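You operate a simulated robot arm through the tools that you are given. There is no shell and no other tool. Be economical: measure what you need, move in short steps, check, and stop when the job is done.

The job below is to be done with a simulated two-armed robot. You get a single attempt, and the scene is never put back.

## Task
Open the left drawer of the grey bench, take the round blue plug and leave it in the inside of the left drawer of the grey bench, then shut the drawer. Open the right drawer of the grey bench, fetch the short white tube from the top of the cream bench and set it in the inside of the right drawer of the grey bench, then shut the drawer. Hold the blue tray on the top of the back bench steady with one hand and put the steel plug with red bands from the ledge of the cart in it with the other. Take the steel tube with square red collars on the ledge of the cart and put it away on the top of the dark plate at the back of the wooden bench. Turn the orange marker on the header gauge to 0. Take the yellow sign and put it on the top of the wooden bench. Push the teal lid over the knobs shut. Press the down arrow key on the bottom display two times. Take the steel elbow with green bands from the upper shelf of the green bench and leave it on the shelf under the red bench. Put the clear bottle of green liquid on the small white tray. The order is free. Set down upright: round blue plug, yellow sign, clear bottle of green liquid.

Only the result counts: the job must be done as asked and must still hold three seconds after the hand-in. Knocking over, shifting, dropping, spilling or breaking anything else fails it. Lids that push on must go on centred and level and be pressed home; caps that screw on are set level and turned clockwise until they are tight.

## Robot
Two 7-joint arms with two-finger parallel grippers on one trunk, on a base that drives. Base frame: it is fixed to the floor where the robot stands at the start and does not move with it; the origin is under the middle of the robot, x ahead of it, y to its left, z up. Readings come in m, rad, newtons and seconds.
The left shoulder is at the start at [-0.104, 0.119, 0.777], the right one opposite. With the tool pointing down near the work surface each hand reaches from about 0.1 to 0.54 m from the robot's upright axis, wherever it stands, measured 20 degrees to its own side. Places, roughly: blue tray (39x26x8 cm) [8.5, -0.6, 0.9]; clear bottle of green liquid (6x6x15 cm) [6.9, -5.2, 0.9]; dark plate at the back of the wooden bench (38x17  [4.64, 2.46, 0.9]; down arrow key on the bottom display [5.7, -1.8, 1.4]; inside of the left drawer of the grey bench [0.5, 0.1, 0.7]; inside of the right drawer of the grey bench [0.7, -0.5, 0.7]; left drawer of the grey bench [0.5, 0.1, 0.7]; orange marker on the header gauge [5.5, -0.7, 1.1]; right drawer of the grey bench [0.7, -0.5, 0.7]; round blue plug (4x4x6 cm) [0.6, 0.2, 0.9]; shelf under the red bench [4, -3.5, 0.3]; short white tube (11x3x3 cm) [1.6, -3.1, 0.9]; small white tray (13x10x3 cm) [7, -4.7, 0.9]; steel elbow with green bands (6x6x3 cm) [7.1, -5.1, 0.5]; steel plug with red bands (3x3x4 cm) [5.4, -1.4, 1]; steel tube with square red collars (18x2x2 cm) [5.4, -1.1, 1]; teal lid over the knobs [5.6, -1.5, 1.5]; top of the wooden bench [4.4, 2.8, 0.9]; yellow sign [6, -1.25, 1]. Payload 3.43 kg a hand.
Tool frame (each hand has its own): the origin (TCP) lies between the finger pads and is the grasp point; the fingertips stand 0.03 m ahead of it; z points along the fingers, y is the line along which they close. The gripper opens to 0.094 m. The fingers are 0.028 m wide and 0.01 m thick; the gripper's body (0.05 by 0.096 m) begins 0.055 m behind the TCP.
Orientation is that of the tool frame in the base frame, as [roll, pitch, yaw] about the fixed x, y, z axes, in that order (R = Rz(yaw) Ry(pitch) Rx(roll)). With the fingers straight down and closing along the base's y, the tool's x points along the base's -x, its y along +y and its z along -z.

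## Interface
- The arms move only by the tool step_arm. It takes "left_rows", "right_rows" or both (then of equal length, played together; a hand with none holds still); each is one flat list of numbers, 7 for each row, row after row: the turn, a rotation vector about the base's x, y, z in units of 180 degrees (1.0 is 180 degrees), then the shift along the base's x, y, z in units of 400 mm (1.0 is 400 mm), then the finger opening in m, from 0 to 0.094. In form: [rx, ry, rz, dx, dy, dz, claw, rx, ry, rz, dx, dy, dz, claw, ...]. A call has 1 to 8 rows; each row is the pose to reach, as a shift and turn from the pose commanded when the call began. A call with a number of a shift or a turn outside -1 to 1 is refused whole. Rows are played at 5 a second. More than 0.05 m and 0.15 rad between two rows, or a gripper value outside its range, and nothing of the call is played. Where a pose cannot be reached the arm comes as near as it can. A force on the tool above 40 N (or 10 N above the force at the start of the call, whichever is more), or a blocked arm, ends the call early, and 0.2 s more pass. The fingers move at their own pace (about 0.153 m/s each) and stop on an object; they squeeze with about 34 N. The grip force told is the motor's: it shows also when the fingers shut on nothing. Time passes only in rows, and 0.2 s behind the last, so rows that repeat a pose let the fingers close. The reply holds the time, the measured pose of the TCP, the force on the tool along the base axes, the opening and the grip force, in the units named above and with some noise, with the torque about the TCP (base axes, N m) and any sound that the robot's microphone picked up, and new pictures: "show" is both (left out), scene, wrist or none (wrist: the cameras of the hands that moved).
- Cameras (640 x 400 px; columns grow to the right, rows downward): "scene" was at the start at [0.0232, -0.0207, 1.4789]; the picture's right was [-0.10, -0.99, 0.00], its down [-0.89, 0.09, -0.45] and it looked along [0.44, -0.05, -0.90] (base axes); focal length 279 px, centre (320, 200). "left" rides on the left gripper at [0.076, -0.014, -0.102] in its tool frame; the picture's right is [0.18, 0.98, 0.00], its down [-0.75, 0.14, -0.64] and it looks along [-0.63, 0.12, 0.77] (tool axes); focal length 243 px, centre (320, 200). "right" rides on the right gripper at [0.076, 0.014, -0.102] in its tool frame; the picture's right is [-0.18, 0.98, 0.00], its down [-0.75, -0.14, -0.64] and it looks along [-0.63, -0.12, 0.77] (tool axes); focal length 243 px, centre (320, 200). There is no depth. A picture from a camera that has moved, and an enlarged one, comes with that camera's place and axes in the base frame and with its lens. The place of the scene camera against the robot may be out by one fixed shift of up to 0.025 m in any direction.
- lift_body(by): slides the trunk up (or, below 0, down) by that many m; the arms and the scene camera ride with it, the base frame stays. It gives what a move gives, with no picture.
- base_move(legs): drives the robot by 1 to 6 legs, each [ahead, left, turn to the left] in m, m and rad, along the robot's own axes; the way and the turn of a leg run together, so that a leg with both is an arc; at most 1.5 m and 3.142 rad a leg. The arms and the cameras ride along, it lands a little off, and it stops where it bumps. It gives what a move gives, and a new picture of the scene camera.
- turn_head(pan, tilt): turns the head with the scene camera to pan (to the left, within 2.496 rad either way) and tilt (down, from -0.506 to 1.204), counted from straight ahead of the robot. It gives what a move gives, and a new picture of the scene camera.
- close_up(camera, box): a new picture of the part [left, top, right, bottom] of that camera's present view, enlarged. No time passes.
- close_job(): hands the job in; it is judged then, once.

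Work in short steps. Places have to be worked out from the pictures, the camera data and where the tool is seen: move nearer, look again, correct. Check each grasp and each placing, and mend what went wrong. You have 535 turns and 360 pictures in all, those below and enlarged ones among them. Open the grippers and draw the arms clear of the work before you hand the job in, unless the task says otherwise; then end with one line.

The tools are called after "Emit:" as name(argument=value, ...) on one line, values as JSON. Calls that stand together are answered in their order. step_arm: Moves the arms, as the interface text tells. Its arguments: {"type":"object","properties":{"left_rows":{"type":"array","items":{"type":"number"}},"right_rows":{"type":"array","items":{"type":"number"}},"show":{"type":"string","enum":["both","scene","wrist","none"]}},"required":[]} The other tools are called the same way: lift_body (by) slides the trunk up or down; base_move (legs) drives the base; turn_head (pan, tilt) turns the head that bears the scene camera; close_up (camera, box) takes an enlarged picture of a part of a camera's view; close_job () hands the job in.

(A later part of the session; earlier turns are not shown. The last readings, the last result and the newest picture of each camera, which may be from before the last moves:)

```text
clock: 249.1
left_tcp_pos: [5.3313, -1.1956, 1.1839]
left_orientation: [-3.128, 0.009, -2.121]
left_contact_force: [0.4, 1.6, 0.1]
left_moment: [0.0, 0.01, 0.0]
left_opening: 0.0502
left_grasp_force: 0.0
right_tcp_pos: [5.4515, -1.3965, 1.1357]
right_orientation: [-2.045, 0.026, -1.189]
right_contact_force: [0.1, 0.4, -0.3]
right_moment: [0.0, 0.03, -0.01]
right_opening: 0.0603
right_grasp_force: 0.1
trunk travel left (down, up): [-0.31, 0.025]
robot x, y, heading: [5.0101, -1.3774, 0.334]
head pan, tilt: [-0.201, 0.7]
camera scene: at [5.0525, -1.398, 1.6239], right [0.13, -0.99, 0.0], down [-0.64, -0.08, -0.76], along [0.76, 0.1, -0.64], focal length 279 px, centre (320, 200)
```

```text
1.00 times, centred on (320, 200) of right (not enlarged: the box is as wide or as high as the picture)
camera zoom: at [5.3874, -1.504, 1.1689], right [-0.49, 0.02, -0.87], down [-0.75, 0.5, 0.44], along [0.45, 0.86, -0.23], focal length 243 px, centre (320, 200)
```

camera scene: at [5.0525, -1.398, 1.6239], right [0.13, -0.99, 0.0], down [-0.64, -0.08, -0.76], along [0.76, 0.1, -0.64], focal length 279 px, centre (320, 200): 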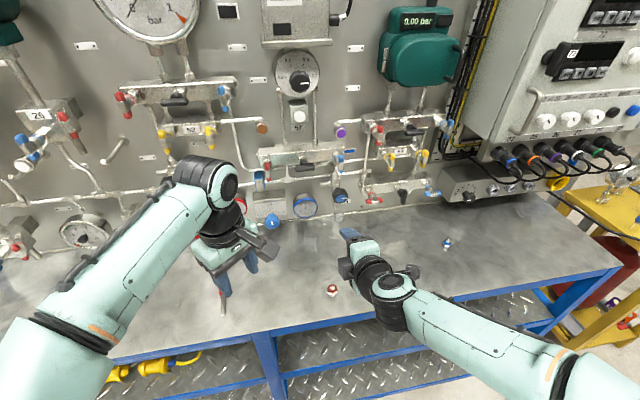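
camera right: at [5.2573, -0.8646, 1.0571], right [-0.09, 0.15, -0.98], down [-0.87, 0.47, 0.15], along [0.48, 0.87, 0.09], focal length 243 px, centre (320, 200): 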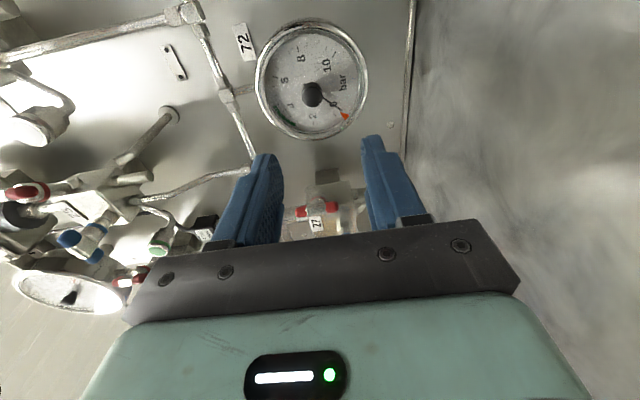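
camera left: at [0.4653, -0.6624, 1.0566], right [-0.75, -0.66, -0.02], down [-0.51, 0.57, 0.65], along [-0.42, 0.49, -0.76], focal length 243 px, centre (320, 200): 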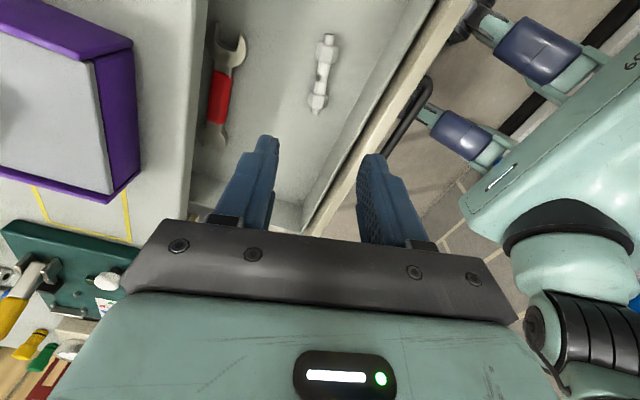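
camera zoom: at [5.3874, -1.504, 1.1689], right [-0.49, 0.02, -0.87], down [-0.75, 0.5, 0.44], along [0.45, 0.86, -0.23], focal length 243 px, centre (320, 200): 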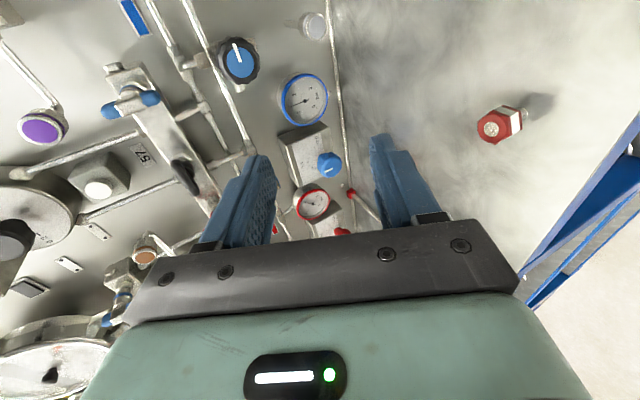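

That wrist pose can't reach straight down, so I'll turn to the natural down pose instead, with the jaw closing along the bench, moving over the plug at [5.46, -1.375].

Emit:
step_arm(right_rows=[0.01289, 0.02661, -0.03421, 0, 0, 0, 0.06, 0.02578, 0.05322, -0.06842, 0, 0, 0, 0.06, 0.03867, 0.07983, -0.10263, 0, 0, 0, 0.06, 0.05156, 0.10644, -0.13684, 0, 0, 0, 0.06, 0.06445, 0.13305, -0.17105, 0, 0, 0, 0.06, 0.07734, 0.15966, -0.20526, 0, 0, 0, 0.06, 0.09023, 0.18627, -0.23947, 0, 0, 0, 0.06], show="none")

Emit:
step_arm(right_rows=[0.01289, 0.02661, -0.03421, 0, 0.01, -0.01, 0.06, 0.02578, 0.05322, -0.06842, 0, 0.02, -0.02, 0.06, 0.03867, 0.07983, -0.10263, 0.01, 0.03, -0.04, 0.06, 0.05156, 0.10644, -0.13684, 0.01, 0.04, -0.06, 0.06, 0.06445, 0.13305, -0.17105, 0.02, 0.054, -0.08, 0.06, 0.07734, 0.15966, -0.20526, 0.0225, 0.054, -0.0875, 0.06], show="wrist")

```text
clock: 250.9
left_tcp_pos: [5.3304, -1.1937, 1.1828]
left_orientation: [-3.128, 0.007, -2.12]
left_contact_force: [0.1, 0.2, 0.7]
left_moment: [0.01, 0.0, 0.0]
left_opening: 0.0499
left_grasp_force: 0.0
right_tcp_pos: [5.4779, -1.6369, 1.0668]
right_orientation: [-2.677, 0.098, -2.576]
right_contact_force: [-0.6, -0.5, -0.3]
right_moment: [-0.04, 0.02, -0.01]
right_opening: 0.0601
right_grasp_force: 0.0
right hand out of reach, approached as far as the arm can: row 1, 2, 3, 4, 5, 6, 7
trunk travel left (down, up): [-0.31, 0.025]
robot x, y, heading: [5.0069, -1.3813, 0.334]
head pan, tilt: [-0.201, 0.7]
stopped in row 7 (right hand): the arm was blocked; the commanded pose is now the measured one
```

```text
clock: 252.3
left_tcp_pos: [5.3309, -1.194, 1.1844]
left_orientation: [-3.128, 0.009, -2.121]
left_contact_force: [-0.1, 0.4, -0.6]
left_moment: [-0.01, -0.01, -0.02]
left_opening: 0.0502
left_grasp_force: 0.0
right_tcp_pos: [5.4866, -1.6166, 1.0314]
right_orientation: [-3.034, -0.321, 3.085]
right_contact_force: [0.4, -1.3, -0.6]
right_moment: [-0.02, 0.01, 0.0]
right_opening: 0.06
right_grasp_force: 0.2
trunk travel left (down, up): [-0.31, 0.025]
robot x, y, heading: [5.0085, -1.3799, 0.337]
head pan, tilt: [-0.201, 0.7]
camera right: at [5.4468, -1.5889, 1.1494], right [0.2, 0.97, -0.16], down [0.92, -0.12, 0.38], along [0.35, -0.22, -0.91], focal length 243 px, centre (320, 200)
```

right: 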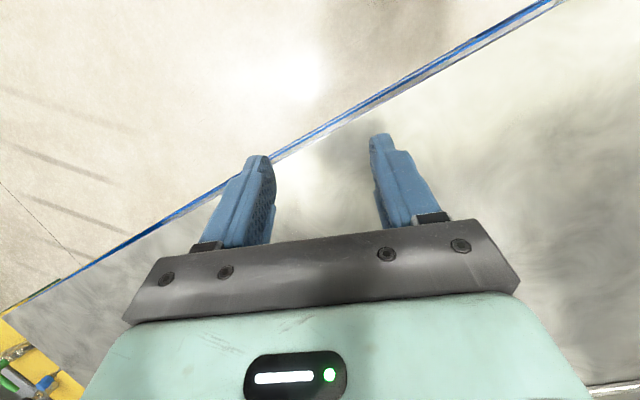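

The arm reconfigured and swung right, without any contact. I'll level the hand, raise it and bring it back over the plug.

Emit:
step_arm(right_rows=[0.012, -0.024, 0.0295, 0, 0.03, 0.1, 0.06, 0.024, -0.0485, 0.059, -0.01, 0.12, 0.17, 0.06, 0.036, -0.073, 0.0885, -0.02, 0.24, 0.225, 0.06, 0.048, -0.097, 0.118, -0.035, 0.36, 0.225, 0.06, 0.048, -0.097, 0.118, -0.05, 0.48, 0.225, 0.06, 0.048, -0.097, 0.118, -0.067, 0.604, 0.225, 0.06])

```text
refused: row 3 steps farther than a row can; nothing moved
```

Emit:
step_arm(right_rows=[0.012, -0.024, 0.0295, 0, 0.0, 0.11, 0.06, 0.024, -0.0485, 0.059, -0.01, 0.07, 0.2, 0.06, 0.036, -0.073, 0.0885, -0.02, 0.18, 0.225, 0.06, 0.048, -0.097, 0.118, -0.03, 0.29, 0.225, 0.06, 0.048, -0.097, 0.118, -0.045, 0.4, 0.225, 0.06, 0.048, -0.097, 0.118, -0.06, 0.51, 0.225, 0.06, 0.048, -0.097, 0.118, -0.067, 0.604, 0.225, 0.06])

```text
clock: 253.9
left_tcp_pos: [5.3296, -1.1945, 1.1844]
left_orientation: [-3.126, 0.01, -2.121]
left_contact_force: [-0.2, -0.1, 0.2]
left_moment: [0.02, -0.03, -0.04]
left_opening: 0.0498
left_grasp_force: 0.0
right_tcp_pos: [5.4114, -1.4737, 1.106]
right_orientation: [-3.139, 0.002, -2.8]
right_contact_force: [0.0, 0.3, 0.0]
right_moment: [-0.01, -0.03, 0.02]
right_opening: 0.0598
right_grasp_force: 0.0
right hand out of reach, approached as far as the arm can: row 2, 3, 4, 5, 6, 7
trunk travel left (down, up): [-0.31, 0.025]
robot x, y, heading: [5.0055, -1.3826, 0.331]
head pan, tilt: [-0.201, 0.7]
camera scene: at [5.0508, -1.3978, 1.6239], right [0.13, -0.99, 0.0], down [-0.64, -0.08, -0.77], along [0.76, 0.1, -0.64], focal length 279 px, centre (320, 200)
camera right: at [5.3346, -1.4854, 1.2078], right [-0.15, 0.99, 0.0], down [0.76, 0.12, 0.64], along [0.64, 0.1, -0.77], focal length 243 px, centre (320, 200)
```

scene: 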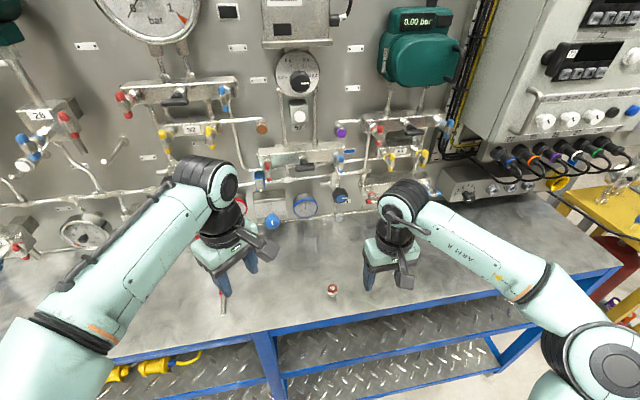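
right: 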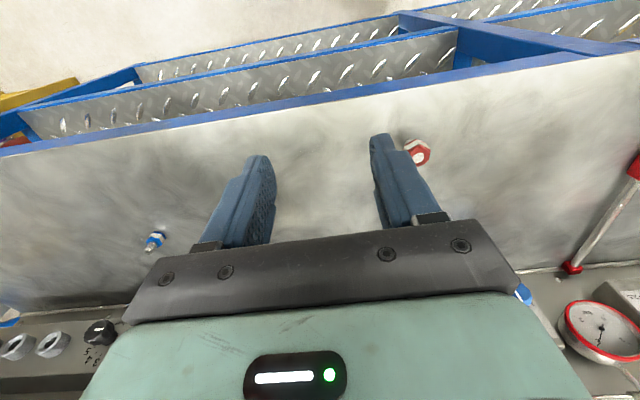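

The plug is near [5.445, -1.37]. I'll move over it at z≈1.05.

Emit:
step_arm(right_rows=[0, 0, 0, 0.03, 0.09, -0.05, 0.06, 0, 0, 0, 0.06, 0.18, -0.1, 0.06, 0, 0, 0, 0.085, 0.26, -0.14, 0.06], show="wrist")

```text
clock: 254.7
left_tcp_pos: [5.33, -1.1953, 1.1838]
left_orientation: [-3.13, 0.009, -2.122]
left_contact_force: [0.7, -0.3, 0.7]
left_moment: [0.04, 0.04, 0.0]
left_opening: 0.0501
left_grasp_force: 0.0
right_tcp_pos: [5.4108, -1.4658, 1.0469]
right_orientation: [-3.141, -0.002, -2.803]
right_contact_force: [0.4, 1.1, 0.2]
right_moment: [0.01, -0.02, -0.02]
right_opening: 0.0598
right_grasp_force: 0.1
right hand out of reach, approached as far as the arm can: row 1, 2, 3
trunk travel left (down, up): [-0.31, 0.025]
robot x, y, heading: [5.008, -1.3791, 0.333]
head pan, tilt: [-0.201, 0.7]
camera right: at [5.3335, -1.4776, 1.1489], right [-0.15, 0.99, 0.0], down [0.76, 0.12, 0.64], along [0.64, 0.1, -0.77], focal length 243 px, centre (320, 200)
```

right: 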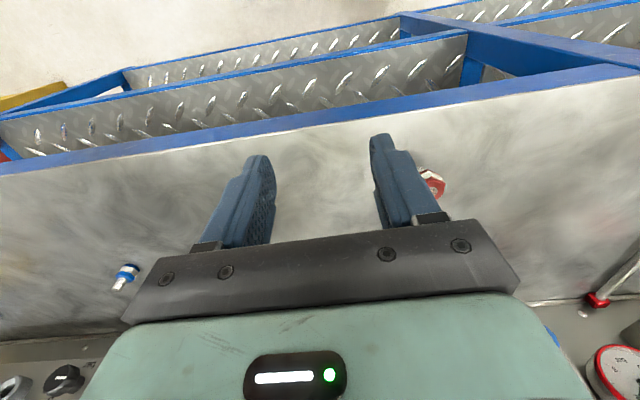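

The arm won't go further left in this posture, so I'll move the base to bring the plug under the hand instead.

Emit:
base_move(legs=[[0.065, 0.083, 0.0]])

Emit:
close_up(camera="right", box=[0, 0, 640, 400])

```text
clock: 256.1
left_tcp_pos: [5.365, -1.0943, 1.183]
left_orientation: [-3.128, 0.007, -2.121]
left_contact_force: [0.5, -0.4, 0.1]
left_moment: [0.0, -0.04, 0.05]
left_opening: 0.05
left_grasp_force: 0.0
right_tcp_pos: [5.4446, -1.3663, 1.0473]
right_orientation: [-3.139, -0.001, -2.803]
right_contact_force: [-0.6, -0.3, -0.1]
right_moment: [-0.03, 0.03, 0.03]
right_opening: 0.0602
right_grasp_force: 0.0
trunk travel left (down, up): [-0.31, 0.025]
robot x, y, heading: [5.0416, -1.283, 0.333]
head pan, tilt: [-0.201, 0.7]
camera scene: at [5.0866, -1.2986, 1.6239], right [0.13, -0.99, 0.0], down [-0.64, -0.08, -0.77], along [0.76, 0.1, -0.64], focal length 279 px, centre (320, 200)
```

scene: 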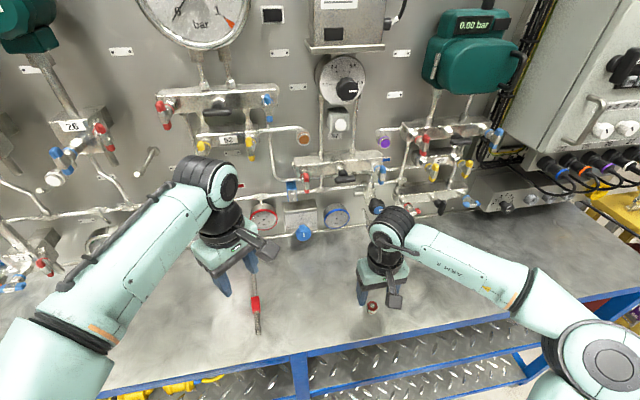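

```text
1.00 times, centred on (320, 200) of right (not enlarged: the box is as wide or as high as the picture)
camera zoom: at [5.3674, -1.3773, 1.1491], right [-0.15, 0.99, 0.0], down [0.76, 0.12, 0.64], along [0.63, 0.1, -0.77], focal length 243 px, centre (320, 200)
```

zoom: 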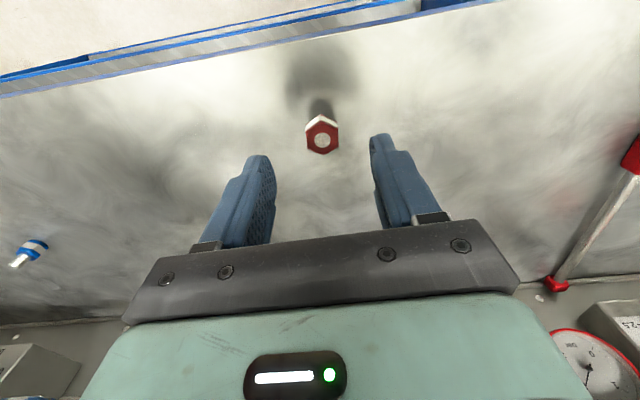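

The plug is centred under the jaw with its top near z 0.98. I'll descend to TCP z≈0.98 and close.

Emit:
step_arm(right_rows=[0, 0, 0, 0, 0, -0.08, 0.06, 0, 0, 0, 0, 0, -0.14, 0.06, 0, 0, 0, 0, 0, -0.168, 0.06, 0, 0, 0, 0, 0, -0.168, 0.0, 0, 0, 0, 0, 0, -0.168, 0.0, 0, 0, 0, 0, 0, -0.168, 0.0], show="wrist")

```text
clock: 257.5
left_tcp_pos: [5.3646, -1.0949, 1.1826]
left_orientation: [-3.128, 0.008, -2.121]
left_contact_force: [-0.5, -0.5, 0.0]
left_moment: [-0.03, -0.01, 0.0]
left_opening: 0.0497
left_grasp_force: 0.0
right_tcp_pos: [5.4447, -1.3653, 0.9805]
right_orientation: [-3.139, 0.001, -2.802]
right_contact_force: [1.7, 1.6, 8.8]
right_moment: [0.1, 0.0, -0.02]
right_opening: 0.0249
right_grasp_force: 34.3
trunk travel left (down, up): [-0.31, 0.025]
robot x, y, heading: [5.0412, -1.2833, 0.33]
head pan, tilt: [-0.201, 0.7]
camera right: at [5.3663, -1.3772, 1.0822], right [-0.15, 0.99, 0.0], down [0.76, 0.12, 0.64], along [0.64, 0.1, -0.77], focal length 243 px, centre (320, 200)
```

right: 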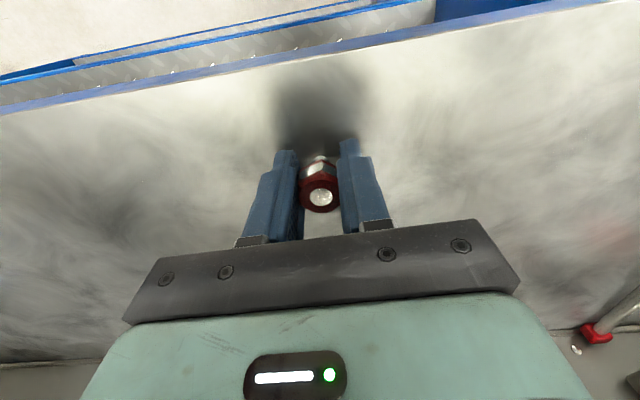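

The plug is held. I'll lift it, back off, and drive left past the cabinet to see a way round to the back bench.

Emit:
step_arm(right_rows=[0, 0, 0, 0, 0, 0.1, 0.0, 0, 0, 0, 0, 0, 0.2, 0.0, 0, 0, 0, 0, 0, 0.3, 0.0], show="none")

Emit:
base_move(legs=[[-0.22, 0.2, 0], [0, 1.2, 0], [0, 0.95, 0]])

Emit:
turn_head(pan=-0.3, tilt=0.15)

```text
clock: 258.3
left_tcp_pos: [5.364, -1.0955, 1.1837]
left_orientation: [-3.127, 0.009, -2.12]
left_contact_force: [-0.5, 0.1, -0.1]
left_moment: [-0.03, -0.03, -0.01]
left_opening: 0.05
left_grasp_force: 0.2
right_tcp_pos: [5.4422, -1.3645, 1.1012]
right_orientation: [-3.137, 0.001, -2.804]
right_contact_force: [-0.2, -0.2, -0.7]
right_moment: [0.0, 0.03, -0.03]
right_opening: 0.0251
right_grasp_force: 34.0
trunk travel left (down, up): [-0.31, 0.025]
robot x, y, heading: [5.0394, -1.2781, 0.335]
head pan, tilt: [-0.201, 0.7]
```

```text
clock: 279.0
left_tcp_pos: [4.3622, 1.0115, 1.183]
left_orientation: [-3.128, 0.009, -2.1]
left_contact_force: [-0.1, 0.4, 0.3]
left_moment: [0.0, 0.01, 0.01]
left_opening: 0.05
left_grasp_force: 0.1
right_tcp_pos: [4.4467, 0.7444, 1.1003]
right_orientation: [-3.14, 0.001, -2.781]
right_contact_force: [0.7, -1.2, 0.4]
right_moment: [-0.03, -0.02, 0.0]
right_opening: 0.0249
right_grasp_force: 33.9
trunk travel left (down, up): [-0.31, 0.025]
robot x, y, heading: [4.0454, 0.8199, 0.353]
head pan, tilt: [-0.201, 0.7]
camera scene: at [4.0891, 0.8035, 1.6239], right [0.15, -0.99, 0.0], down [-0.64, -0.1, -0.76], along [0.76, 0.12, -0.64], focal length 279 px, centre (320, 200)
```

scene: 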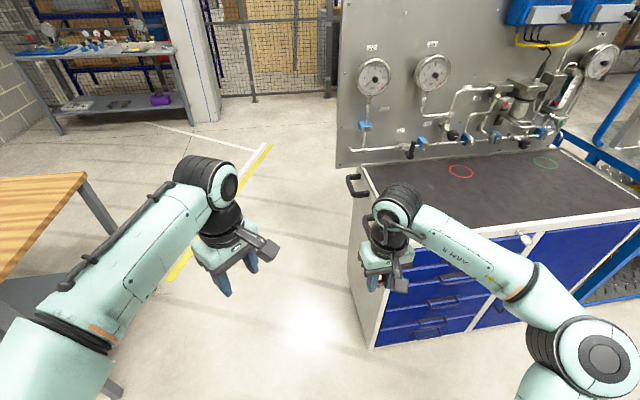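

```text
clock: 279.9
left_tcp_pos: [4.3621, 1.0115, 1.1834]
left_orientation: [-3.127, 0.009, -2.1]
left_contact_force: [1.1, -0.2, -0.3]
left_moment: [0.03, -0.02, -0.03]
left_opening: 0.0502
left_grasp_force: 0.2
right_tcp_pos: [4.4459, 0.7432, 1.1007]
right_orientation: [-3.14, 0.0, -2.783]
right_contact_force: [-0.2, -0.6, -0.9]
right_moment: [-0.03, -0.01, -0.01]
right_opening: 0.0249
right_grasp_force: 33.9
trunk travel left (down, up): [-0.31, 0.025]
robot x, y, heading: [4.042, 0.8206, 0.355]
head pan, tilt: [-0.3, 0.15]
camera scene: at [4.0978, 0.7955, 1.674], right [0.05, -1.0, 0.0], down [-0.15, -0.01, -0.99], along [0.99, 0.05, -0.15], focal length 279 px, centre (320, 200)
```

scene: 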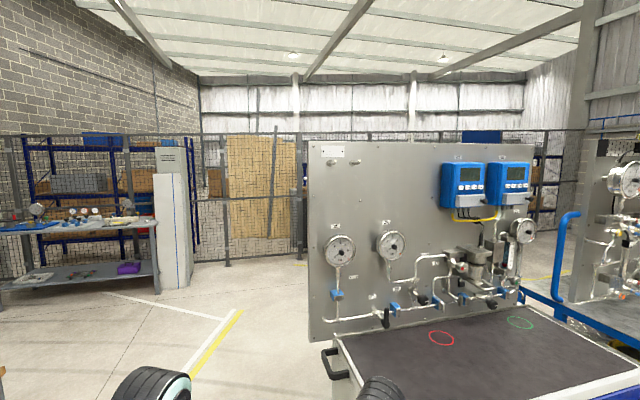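

The floor behind the cabinet is open. I'll pass between the cabinet and the wooden bench and look at the back.

Emit:
base_move(legs=[[0.25, 0.2, 0], [1.4, 0, 0], [0.3, 0, -0.5]])

Emit:
turn_head(pan=-0.3, tilt=0.3)

```text
clock: 290.6
left_tcp_pos: [6.1752, 1.6313, 1.1844]
left_orientation: [-3.126, 0.008, -2.599]
left_contact_force: [-0.3, 0.2, -0.2]
left_moment: [-0.01, 0.03, 0.01]
left_opening: 0.0499
left_grasp_force: 0.1
right_tcp_pos: [6.1205, 1.3561, 1.1]
right_orientation: [-3.141, 0.0, 3.004]
right_contact_force: [-0.1, 0.1, -1.0]
right_moment: [0.0, 0.02, -0.05]
right_opening: 0.025
right_grasp_force: 34.4
trunk travel left (down, up): [-0.31, 0.025]
robot x, y, heading: [5.8034, 1.6171, -0.151]
head pan, tilt: [-0.3, 0.15]
camera scene: at [5.8461, 1.5675, 1.6739], right [-0.43, -0.9, 0.0], down [-0.13, 0.06, -0.99], along [0.89, -0.42, -0.15], focal length 279 px, centre (320, 200)
```

scene: 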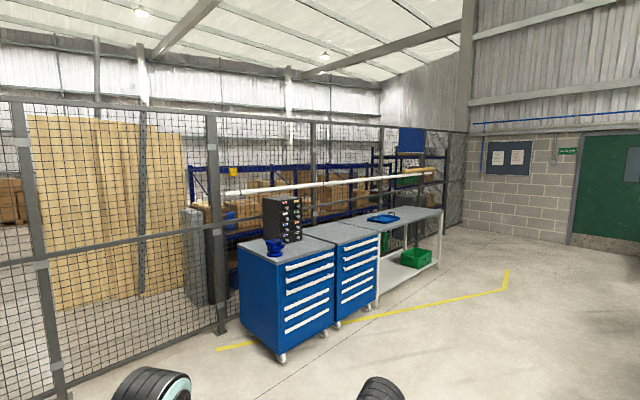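

```text
clock: 291.2
left_tcp_pos: [6.1756, 1.631, 1.1833]
left_orientation: [-3.128, 0.009, -2.599]
left_contact_force: [-1.0, 0.1, 0.1]
left_moment: [0.02, 0.0, 0.0]
left_opening: 0.0501
left_grasp_force: 0.0
right_tcp_pos: [6.121, 1.3566, 1.1013]
right_orientation: [-3.138, 0.0, 3.005]
right_contact_force: [-0.1, 0.1, -1.6]
right_moment: [0.01, -0.05, 0.01]
right_opening: 0.0249
right_grasp_force: 33.7
trunk travel left (down, up): [-0.31, 0.025]
robot x, y, heading: [5.8036, 1.6158, -0.146]
head pan, tilt: [-0.3, 0.3]
camera scene: at [5.8469, 1.5671, 1.6601], right [-0.43, -0.9, 0.0], down [-0.27, 0.13, -0.96], along [0.86, -0.41, -0.3], focal length 279 px, centre (320, 200)
```

scene: 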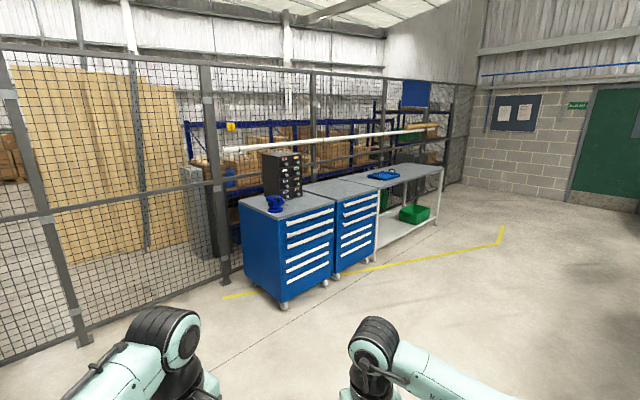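

The blue tray stands on the table right of the blue drawer units, whose front also faces along my 0.31 rad axis. I'll drive round in front of it.

Emit:
base_move(legs=[[0.9, -0.88, 0], [0.88, -0.88, 0], [0, 0, 0.456], [0.35, -0.5, 0]])

Emit:
turn_head(pan=-0.1, tilt=0.6)

```text
clock: 312.9
left_tcp_pos: [8.1573, -0.5037, 1.1825]
left_orientation: [-3.128, 0.01, -2.107]
left_contact_force: [0.2, 0.4, 0.7]
left_moment: [-0.05, -0.01, -0.01]
left_opening: 0.0501
left_grasp_force: 0.1
right_tcp_pos: [8.2384, -0.7709, 1.1007]
right_orientation: [-3.14, 0.001, -2.791]
right_contact_force: [0.1, 0.4, -0.3]
right_moment: [0.01, -0.02, -0.02]
right_opening: 0.0234
right_grasp_force: 33.9
trunk travel left (down, up): [-0.31, 0.025]
robot x, y, heading: [7.8396, -0.6939, 0.345]
head pan, tilt: [-0.3, 0.3]
camera scene: at [7.8915, -0.7179, 1.66], right [0.05, -1.0, 0.0], down [-0.3, -0.01, -0.96], along [0.95, 0.04, -0.3], focal length 279 px, centre (320, 200)
```

scene: 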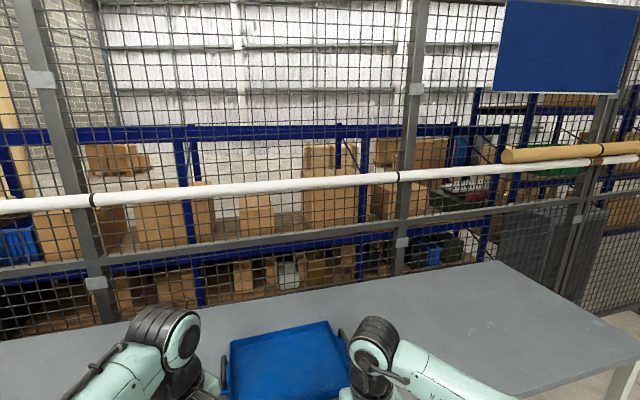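

```text
clock: 313.7
left_tcp_pos: [8.1568, -0.5025, 1.1834]
left_orientation: [-3.127, 0.008, -2.108]
left_contact_force: [-0.3, -0.1, 0.3]
left_moment: [0.01, -0.01, -0.02]
left_opening: 0.0499
left_grasp_force: 0.1
right_tcp_pos: [8.2389, -0.7706, 1.1004]
right_orientation: [-3.141, 0.001, -2.79]
right_contact_force: [0.4, 0.5, -1.0]
right_moment: [0.0, 0.08, 0.01]
right_opening: 0.0234
right_grasp_force: 33.6
trunk travel left (down, up): [-0.31, 0.025]
robot x, y, heading: [7.8331, -0.6953, 0.344]
head pan, tilt: [-0.099, 0.6]
camera scene: at [7.8839, -0.7006, 1.6326], right [0.24, -0.97, 0.0], down [-0.55, -0.14, -0.83], along [0.8, 0.2, -0.56], focal length 279 px, centre (320, 200)
```

scene: 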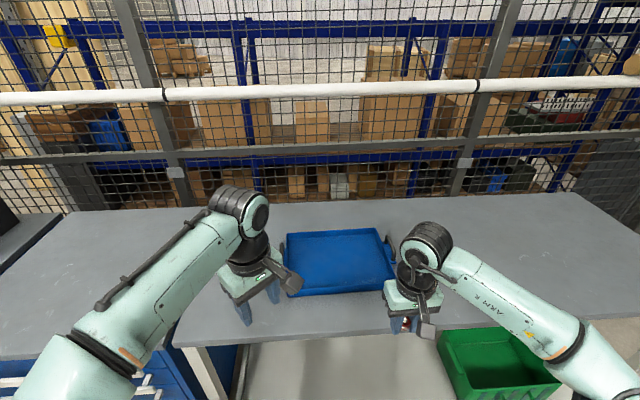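

The tray's centre is near [8.56, -0.6]. I'll drive 0.2 m ahead and 0.12 m right so both hands can reach it.

Emit:
base_move(legs=[[0.2, -0.12, -0.03]])

Emit:
close_up(camera="left", box=[0, 0, 640, 400])

Emit:
close_up(camera="right", box=[0, 0, 640, 400])

```text
clock: 315.4
left_tcp_pos: [8.3878, -0.5625, 1.1833]
left_orientation: [-3.128, 0.009, -2.139]
left_contact_force: [-0.4, 0.1, 0.1]
left_moment: [0.01, -0.02, -0.03]
left_opening: 0.05
left_grasp_force: 0.0
right_tcp_pos: [8.4621, -0.8331, 1.0999]
right_orientation: [-3.14, 0.001, -2.82]
right_contact_force: [0.2, 0.5, -0.4]
right_moment: [0.02, 0.01, 0.02]
right_opening: 0.0231
right_grasp_force: 33.8
trunk travel left (down, up): [-0.31, 0.025]
robot x, y, heading: [8.0631, -0.74, 0.313]
head pan, tilt: [-0.099, 0.6]
camera scene: at [8.1104, -0.7504, 1.6324], right [0.21, -0.98, 0.0], down [-0.55, -0.12, -0.83], along [0.81, 0.18, -0.56], focal length 279 px, centre (320, 200)
```

scene: 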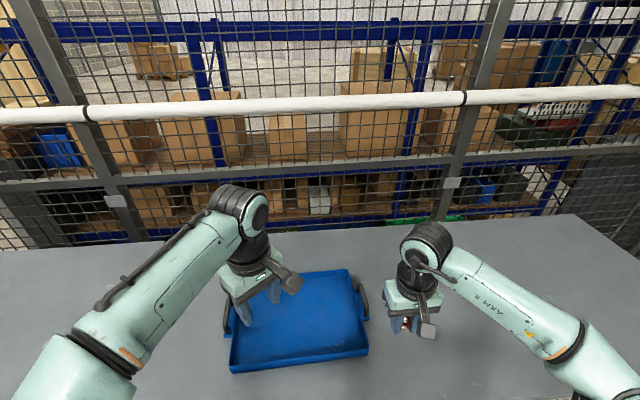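

```text
1.00 times, centred on (320, 200) of left (not enlarged: the box is as wide or as high as the picture)
camera zoom: at [8.3597, -0.6337, 1.2852], right [-0.93, 0.37, -0.01], down [0.28, 0.71, 0.65], along [0.25, 0.6, -0.76], focal length 243 px, centre (320, 200)
```

zoom: 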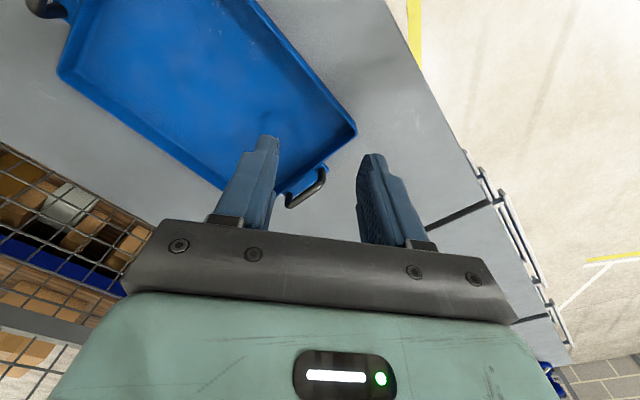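

```text
1.00 times, centred on (320, 200) of right (not enlarged: the box is as wide or as high as the picture)
camera zoom: at [8.385, -0.8429, 1.2028], right [-0.13, 0.99, 0.0], down [0.76, 0.1, 0.64], along [0.64, 0.09, -0.77], focal length 243 px, centre (320, 200)
```

zoom: 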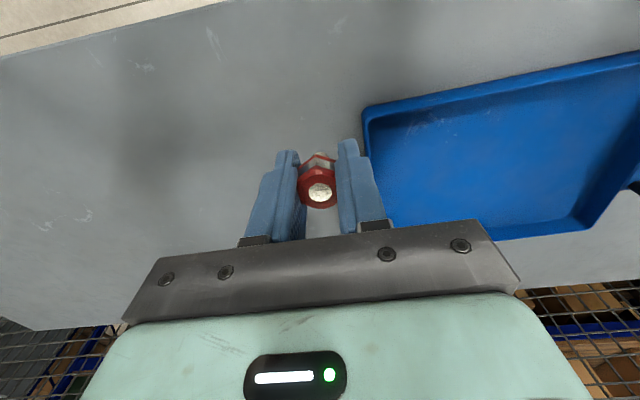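

I'll grip the tray's left wall together with its handle, near [8.507, -0.405]. First I turn the left hand to natural yaw and move above it with the jaw open.

Emit:
step_arm(left_rows=[0, 0, -0.0366, 0.05, 0.066, -0.056, 0.09, 0, 0, -0.0731, 0.1, 0.131, -0.111, 0.09, 0, 0, -0.1097, 0.149, 0.197, -0.167, 0.09, 0, 0, -0.1463, 0.199, 0.263, -0.222, 0.09, 0, 0, -0.1828, 0.248, 0.328, -0.278, 0.09, 0, 0, -0.2194, 0.298, 0.394, -0.333, 0.09])

```text
clock: 316.8
left_tcp_pos: [8.509, -0.4052, 1.0529]
left_orientation: [-3.128, 0.008, -2.83]
left_contact_force: [-0.1, -0.2, -0.3]
left_moment: [0.0, 0.02, -0.02]
left_opening: 0.0902
left_grasp_force: 0.1
right_tcp_pos: [8.4632, -0.8316, 1.1009]
right_orientation: [-3.14, 0.0, -2.821]
right_contact_force: [-0.4, 0.4, -0.5]
right_moment: [-0.02, 0.01, 0.0]
right_opening: 0.0233
right_grasp_force: 33.6
trunk travel left (down, up): [-0.31, 0.025]
robot x, y, heading: [8.0606, -0.7427, 0.314]
head pan, tilt: [-0.099, 0.6]
camera scene: at [8.1114, -0.7495, 1.6326], right [0.21, -0.98, 0.0], down [-0.55, -0.12, -0.82], along [0.81, 0.18, -0.57], focal length 279 px, centre (320, 200)
camera left: at [8.4399, -0.4399, 1.1538], right [-0.48, 0.88, -0.02], down [0.67, 0.37, 0.65], along [0.57, 0.3, -0.76], focal length 243 px, centre (320, 200)
```

scene: 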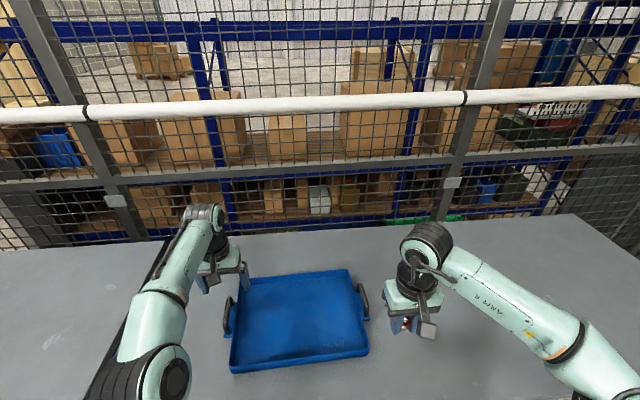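
left: 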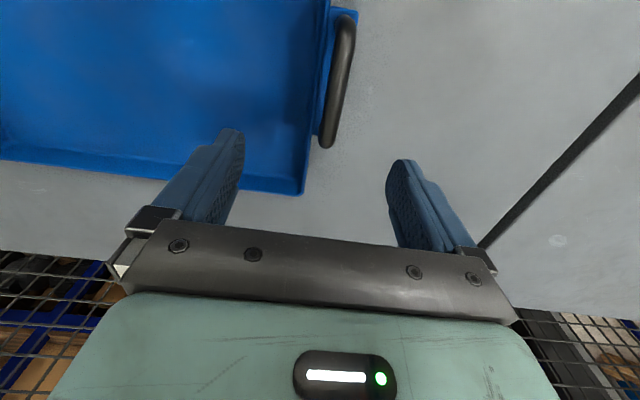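

The wall and handle run right under the jaw. I'll shift 2 cm toward me and lower to z≈0.95.

Emit:
step_arm(left_rows=[0, 0, 0, -0.03, 0.0, -0.06, 0.09, 0, 0, 0, -0.054, 0.003, -0.16, 0.09, 0, 0, 0, -0.054, 0.003, -0.25, 0.09], show="wrist")

```text
clock: 317.6
left_tcp_pos: [8.4859, -0.4037, 0.952]
left_orientation: [-3.127, 0.009, -2.827]
left_contact_force: [0.0, 0.8, -0.5]
left_moment: [-0.03, -0.01, -0.02]
left_opening: 0.0898
left_grasp_force: 0.1
right_tcp_pos: [8.463, -0.8329, 1.0999]
right_orientation: [-3.139, 0.0, -2.819]
right_contact_force: [1.5, -1.3, -0.4]
right_moment: [-0.03, 0.0, 0.01]
right_opening: 0.0233
right_grasp_force: 33.7
trunk travel left (down, up): [-0.31, 0.025]
robot x, y, heading: [8.0644, -0.7413, 0.316]
head pan, tilt: [-0.099, 0.6]
camera left: at [8.4177, -0.4394, 1.0532], right [-0.48, 0.88, -0.02], down [0.67, 0.37, 0.65], along [0.57, 0.3, -0.76], focal length 243 px, centre (320, 200)
```

left: 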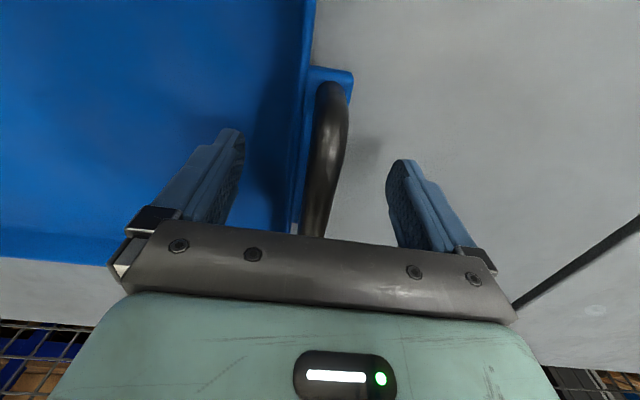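

The wall and handle are between the fingers. I'll lower 3 cm and close to hold the tray.

Emit:
step_arm(left_rows=[0, 0, 0, 0, 0, -0.03, 0.09, 0, 0, 0, 0, 0.0, -0.06, 0.09, 0, 0, 0, 0, 0, -0.075, 0.09, 0, 0, 0, 0, 0, -0.075, 0.04, 0, 0, 0, 0, 0, -0.075, 0.02, 0, 0, 0, 0, 0, -0.075, 0.0], show="wrist")

```text
clock: 318.4
left_tcp_pos: [8.4887, -0.4038, 0.9345]
left_orientation: [-3.121, 0.026, -2.829]
left_contact_force: [-7.4, -1.0, 18.7]
left_moment: [-0.84, 0.22, -0.31]
left_opening: 0.0891
left_grasp_force: 0.0
right_tcp_pos: [8.4608, -0.8328, 1.102]
right_orientation: [-3.138, 0.001, -2.82]
right_contact_force: [0.6, -0.9, -0.1]
right_moment: [-0.01, 0.02, -0.03]
right_opening: 0.0233
right_grasp_force: 34.4
trunk travel left (down, up): [-0.31, 0.025]
robot x, y, heading: [8.066, -0.7418, 0.315]
head pan, tilt: [-0.099, 0.6]
stopped in row 3 (left hand): the force on the tool passed its limit at 47 N (the readings are from after the stop); the commanded pose is now the measured one
camera left: at [8.4177, -0.4395, 1.0346], right [-0.48, 0.88, -0.02], down [0.65, 0.37, 0.66], along [0.59, 0.3, -0.75], focal length 243 px, centre (320, 200)
```

left: 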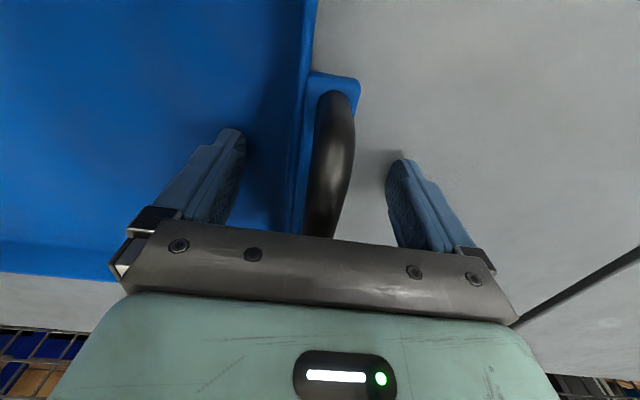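

The inner fingertip is on the tray floor, near z 0.90. I'll raise a few millimetres and close on wall and handle.

Emit:
step_arm(left_rows=[0, 0, 0, 0, 0, 0.015, 0.09, 0, 0, 0, 0, 0.0, 0.015, 0.06, 0, 0, 0, 0, 0, 0.015, 0.03, 0, 0, 0, 0, 0, 0.015, 0.0, 0, 0, 0, 0, 0, 0.015, 0.0], show="both")

```text
clock: 319.6
left_tcp_pos: [8.4883, -0.4023, 0.9361]
left_orientation: [-3.124, 0.021, -2.827]
left_contact_force: [0.8, 0.7, 0.7]
left_moment: [-0.17, -0.14, 0.48]
left_opening: 0.0302
left_grasp_force: 34.0
right_tcp_pos: [8.4611, -0.8325, 1.0992]
right_orientation: [3.141, 0.001, -2.82]
right_contact_force: [-0.8, -0.4, -1.3]
right_moment: [-0.02, -0.05, -0.01]
right_opening: 0.0231
right_grasp_force: 34.0
trunk travel left (down, up): [-0.31, 0.025]
robot x, y, heading: [8.0617, -0.7434, 0.315]
head pan, tilt: [-0.099, 0.6]
camera scene: at [8.1106, -0.7501, 1.6325], right [0.21, -0.98, 0.0], down [-0.55, -0.12, -0.82], along [0.81, 0.18, -0.57], focal length 279 px, centre (320, 200)
camera left: at [8.4188, -0.4391, 1.0373], right [-0.48, 0.88, -0.02], down [0.66, 0.37, 0.66], along [0.58, 0.3, -0.76], focal length 243 px, centre (320, 200)
```

scene: 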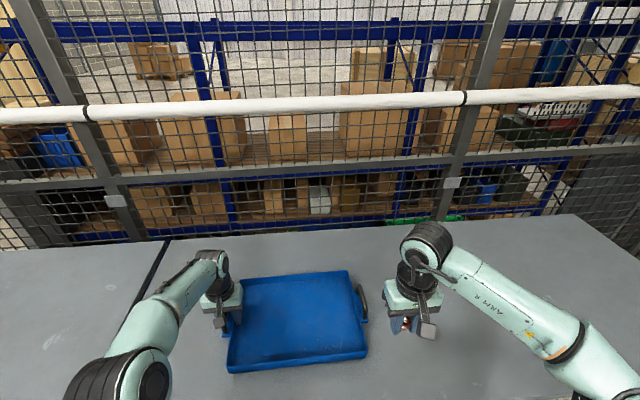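
left: 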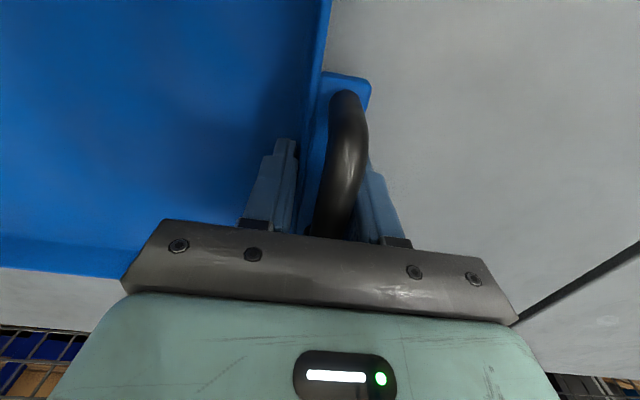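

The tray is held. Now the right hand brings the plug over the tray's near right part, [8.552, -0.723].

Emit:
step_arm(right_rows=[0, 0, 0, 0.057, 0.068, -0.03, 0.0, 0, 0, 0, 0.114, 0.136, -0.06, 0.0, 0, 0, 0, 0.171, 0.204, -0.09, 0.0, 0, 0, 0, 0.2275, 0.2725, -0.125, 0.0])

```text
clock: 320.6
left_tcp_pos: [8.4908, -0.4048, 0.9383]
left_orientation: [-3.126, 0.022, -2.828]
left_contact_force: [-0.1, -0.5, -0.1]
left_moment: [0.42, -0.16, 0.18]
left_opening: 0.0303
left_grasp_force: 34.0
right_tcp_pos: [8.4934, -0.8406, 1.0299]
right_orientation: [-3.141, 0.001, -2.817]
right_contact_force: [1.3, -0.4, -0.7]
right_moment: [0.02, 0.01, -0.01]
right_opening: 0.0233
right_grasp_force: 34.1
right hand out of reach, approached as far as the arm can: row 1, 2, 3, 4
trunk travel left (down, up): [-0.31, 0.025]
robot x, y, heading: [8.0625, -0.7414, 0.313]
head pan, tilt: [-0.099, 0.6]
camera scene: at [8.1127, -0.7524, 1.6323], right [0.21, -0.98, 0.0], down [-0.55, -0.12, -0.82], along [0.81, 0.18, -0.57], focal length 279 px, centre (320, 200)
camera right: at [8.416, -0.8513, 1.1318], right [-0.14, 0.99, 0.0], down [0.76, 0.1, 0.64], along [0.64, 0.09, -0.77], focal length 243 px, centre (320, 200)
```

scene: 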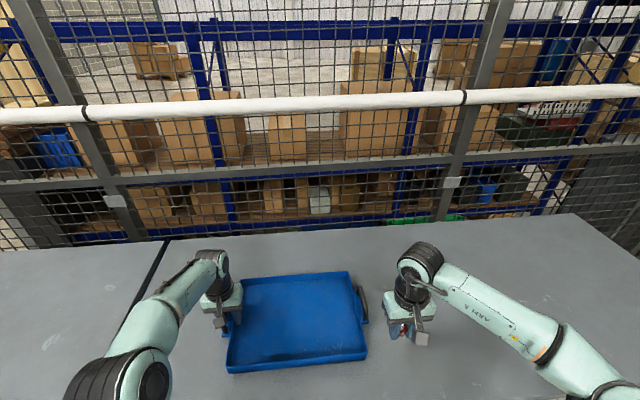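
right: 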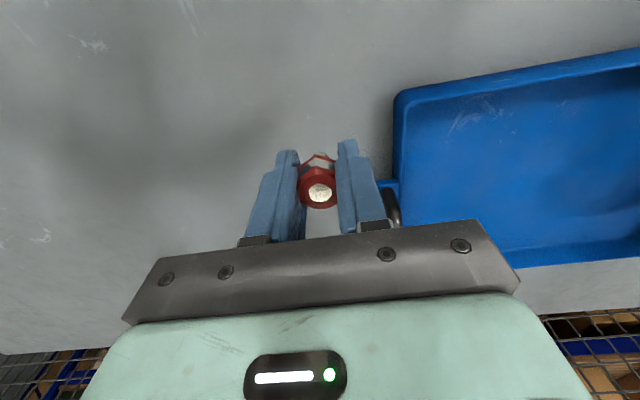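

The right wrist seems wound up after the gauge turning. I'll unwind it by turning the tool about its own axis and see if that restores its reach.

Emit:
step_arm(right_rows=[0, 0, -0.045, 0, 0, 0, 0.0, 0, 0, -0.09, 0, 0, 0, 0.0, 0, 0, -0.135, 0.03, 0.03, 0, 0.0, 0, 0, -0.18, 0.06, 0.06, 0, 0.0, 0, 0, -0.225, 0.09, 0.09, 0, 0.0, 0, 0, -0.27, 0.12, 0.14, 0, 0.0, 0, 0, -0.315, 0.14, 0.2, 0, 0.0, 0, 0, -0.36, 0.148, 0.29, 0, 0.0], show="wrist")

```text
clock: 322.4
left_tcp_pos: [8.4888, -0.4046, 0.9376]
left_orientation: [-3.123, 0.02, -2.827]
left_contact_force: [-0.8, 0.1, 0.3]
left_moment: [-0.06, -0.19, 0.07]
left_opening: 0.0301
left_grasp_force: 33.7
right_tcp_pos: [8.4936, -0.8365, 1.0081]
right_orientation: [-3.14, -0.001, 2.328]
right_contact_force: [-1.0, -0.7, -1.0]
right_moment: [0.01, 0.01, -0.03]
right_opening: 0.0231
right_grasp_force: 33.9
right hand out of reach, approached as far as the arm can: row 3, 4, 5, 6, 7, 8
trunk travel left (down, up): [-0.31, 0.025]
robot x, y, heading: [8.0632, -0.7399, 0.313]
head pan, tilt: [-0.099, 0.6]
camera right: at [8.4517, -0.771, 1.1106], right [0.84, 0.54, 0.0], down [0.42, -0.64, 0.64], along [0.35, -0.54, -0.77], focal length 243 px, centre (320, 200)
```

right: 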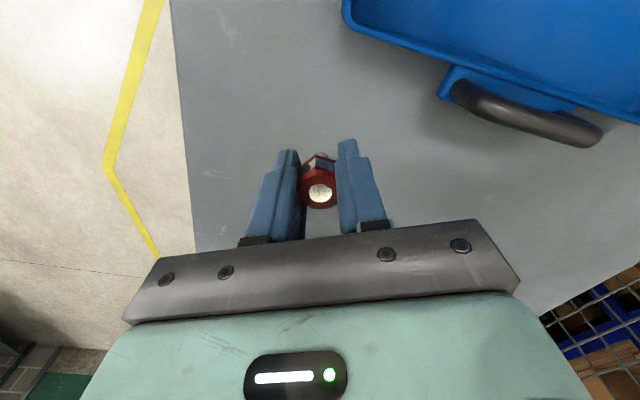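

Turning the tool is free, but this elbow posture limits reach. I'll take the right hand back to its comfortable start-like pose and approach again from there.

Emit:
step_arm(right_rows=[0, 0, 0.045, -0.014, -0.034, 0.05, 0.0, 0, 0, 0.09, -0.029, -0.068, 0.1, 0.0, 0, 0, 0.135, -0.043, -0.1, 0.15, 0.0, 0, 0, 0.18, -0.058, -0.135, 0.2, 0.0, 0, 0, 0.225, -0.072, -0.17, 0.25, 0.0, 0, 0, 0.27, -0.086, -0.2, 0.3, 0.0, 0, 0, 0.315, -0.1, -0.235, 0.35, 0.0, 0, 0, 0.36, -0.115, -0.27, 0.39, 0.0], show="scene")

```text
clock: 324.2
left_tcp_pos: [8.4886, -0.4016, 0.9375]
left_orientation: [-3.123, 0.022, -2.827]
left_contact_force: [-0.5, 0.4, 0.8]
left_moment: [-0.03, -0.11, 0.07]
left_opening: 0.0302
left_grasp_force: 34.0
right_tcp_pos: [8.4466, -0.9475, 1.1617]
right_orientation: [-3.14, -0.001, -2.818]
right_contact_force: [-0.1, -0.1, -0.8]
right_moment: [0.03, 0.02, 0.0]
right_opening: 0.0234
right_grasp_force: 34.0
trunk travel left (down, up): [-0.31, 0.025]
robot x, y, heading: [8.0622, -0.744, 0.312]
head pan, tilt: [-0.099, 0.6]
camera scene: at [8.1103, -0.7503, 1.6326], right [0.21, -0.98, 0.0], down [-0.55, -0.12, -0.83], along [0.81, 0.18, -0.56], focal length 279 px, centre (320, 200)
```

scene: 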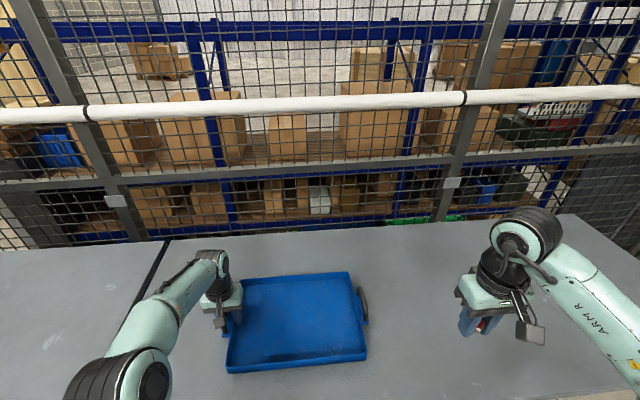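

That restored the start posture. Now I'll lower and move left over the tray again.

Emit:
step_arm(right_rows=[0, 0, 0, 0.02, 0.03, -0.1, 0.0, 0, 0, 0, 0.05, 0.1, -0.18, 0.0, 0, 0, 0, 0.09, 0.19, -0.23, 0.0, 0, 0, 0, 0.13, 0.29, -0.27, 0.0, 0, 0, 0, 0.17, 0.39, -0.29, 0.0, 0, 0, 0, 0.21, 0.48, -0.31, 0.0, 0, 0, 0, 0.262, 0.561, -0.325, 0.0], show="wrist")

```text
clock: 325.8
left_tcp_pos: [8.4879, -0.4032, 0.9363]
left_orientation: [-3.125, 0.021, -2.829]
left_contact_force: [-0.3, 0.2, 0.3]
left_moment: [-0.01, 0.13, 0.18]
left_opening: 0.0303
left_grasp_force: 34.2
right_tcp_pos: [8.4973, -0.8296, 1.024]
right_orientation: [-3.141, 0.002, -2.825]
right_contact_force: [-0.5, 0.6, -0.2]
right_moment: [-0.01, 0.0, 0.0]
right_opening: 0.0234
right_grasp_force: 33.4
right hand out of reach, approached as far as the arm can: row 4, 5, 6, 7
trunk travel left (down, up): [-0.31, 0.025]
robot x, y, heading: [8.0622, -0.7449, 0.313]
head pan, tilt: [-0.099, 0.6]
camera right: at [8.4188, -0.8398, 1.1263], right [-0.13, 0.99, 0.0], down [0.76, 0.1, 0.64], along [0.64, 0.08, -0.77], focal length 243 px, centre (320, 200)
```

right: 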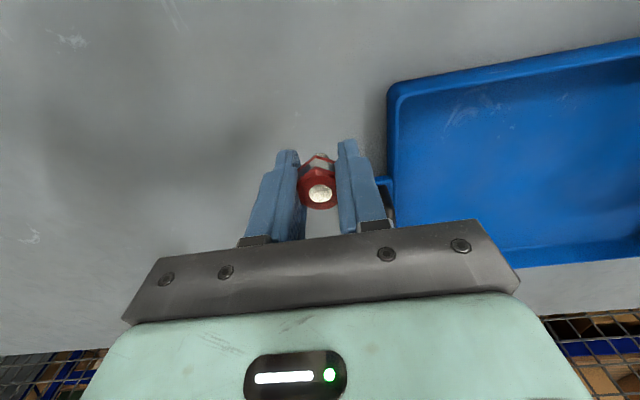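

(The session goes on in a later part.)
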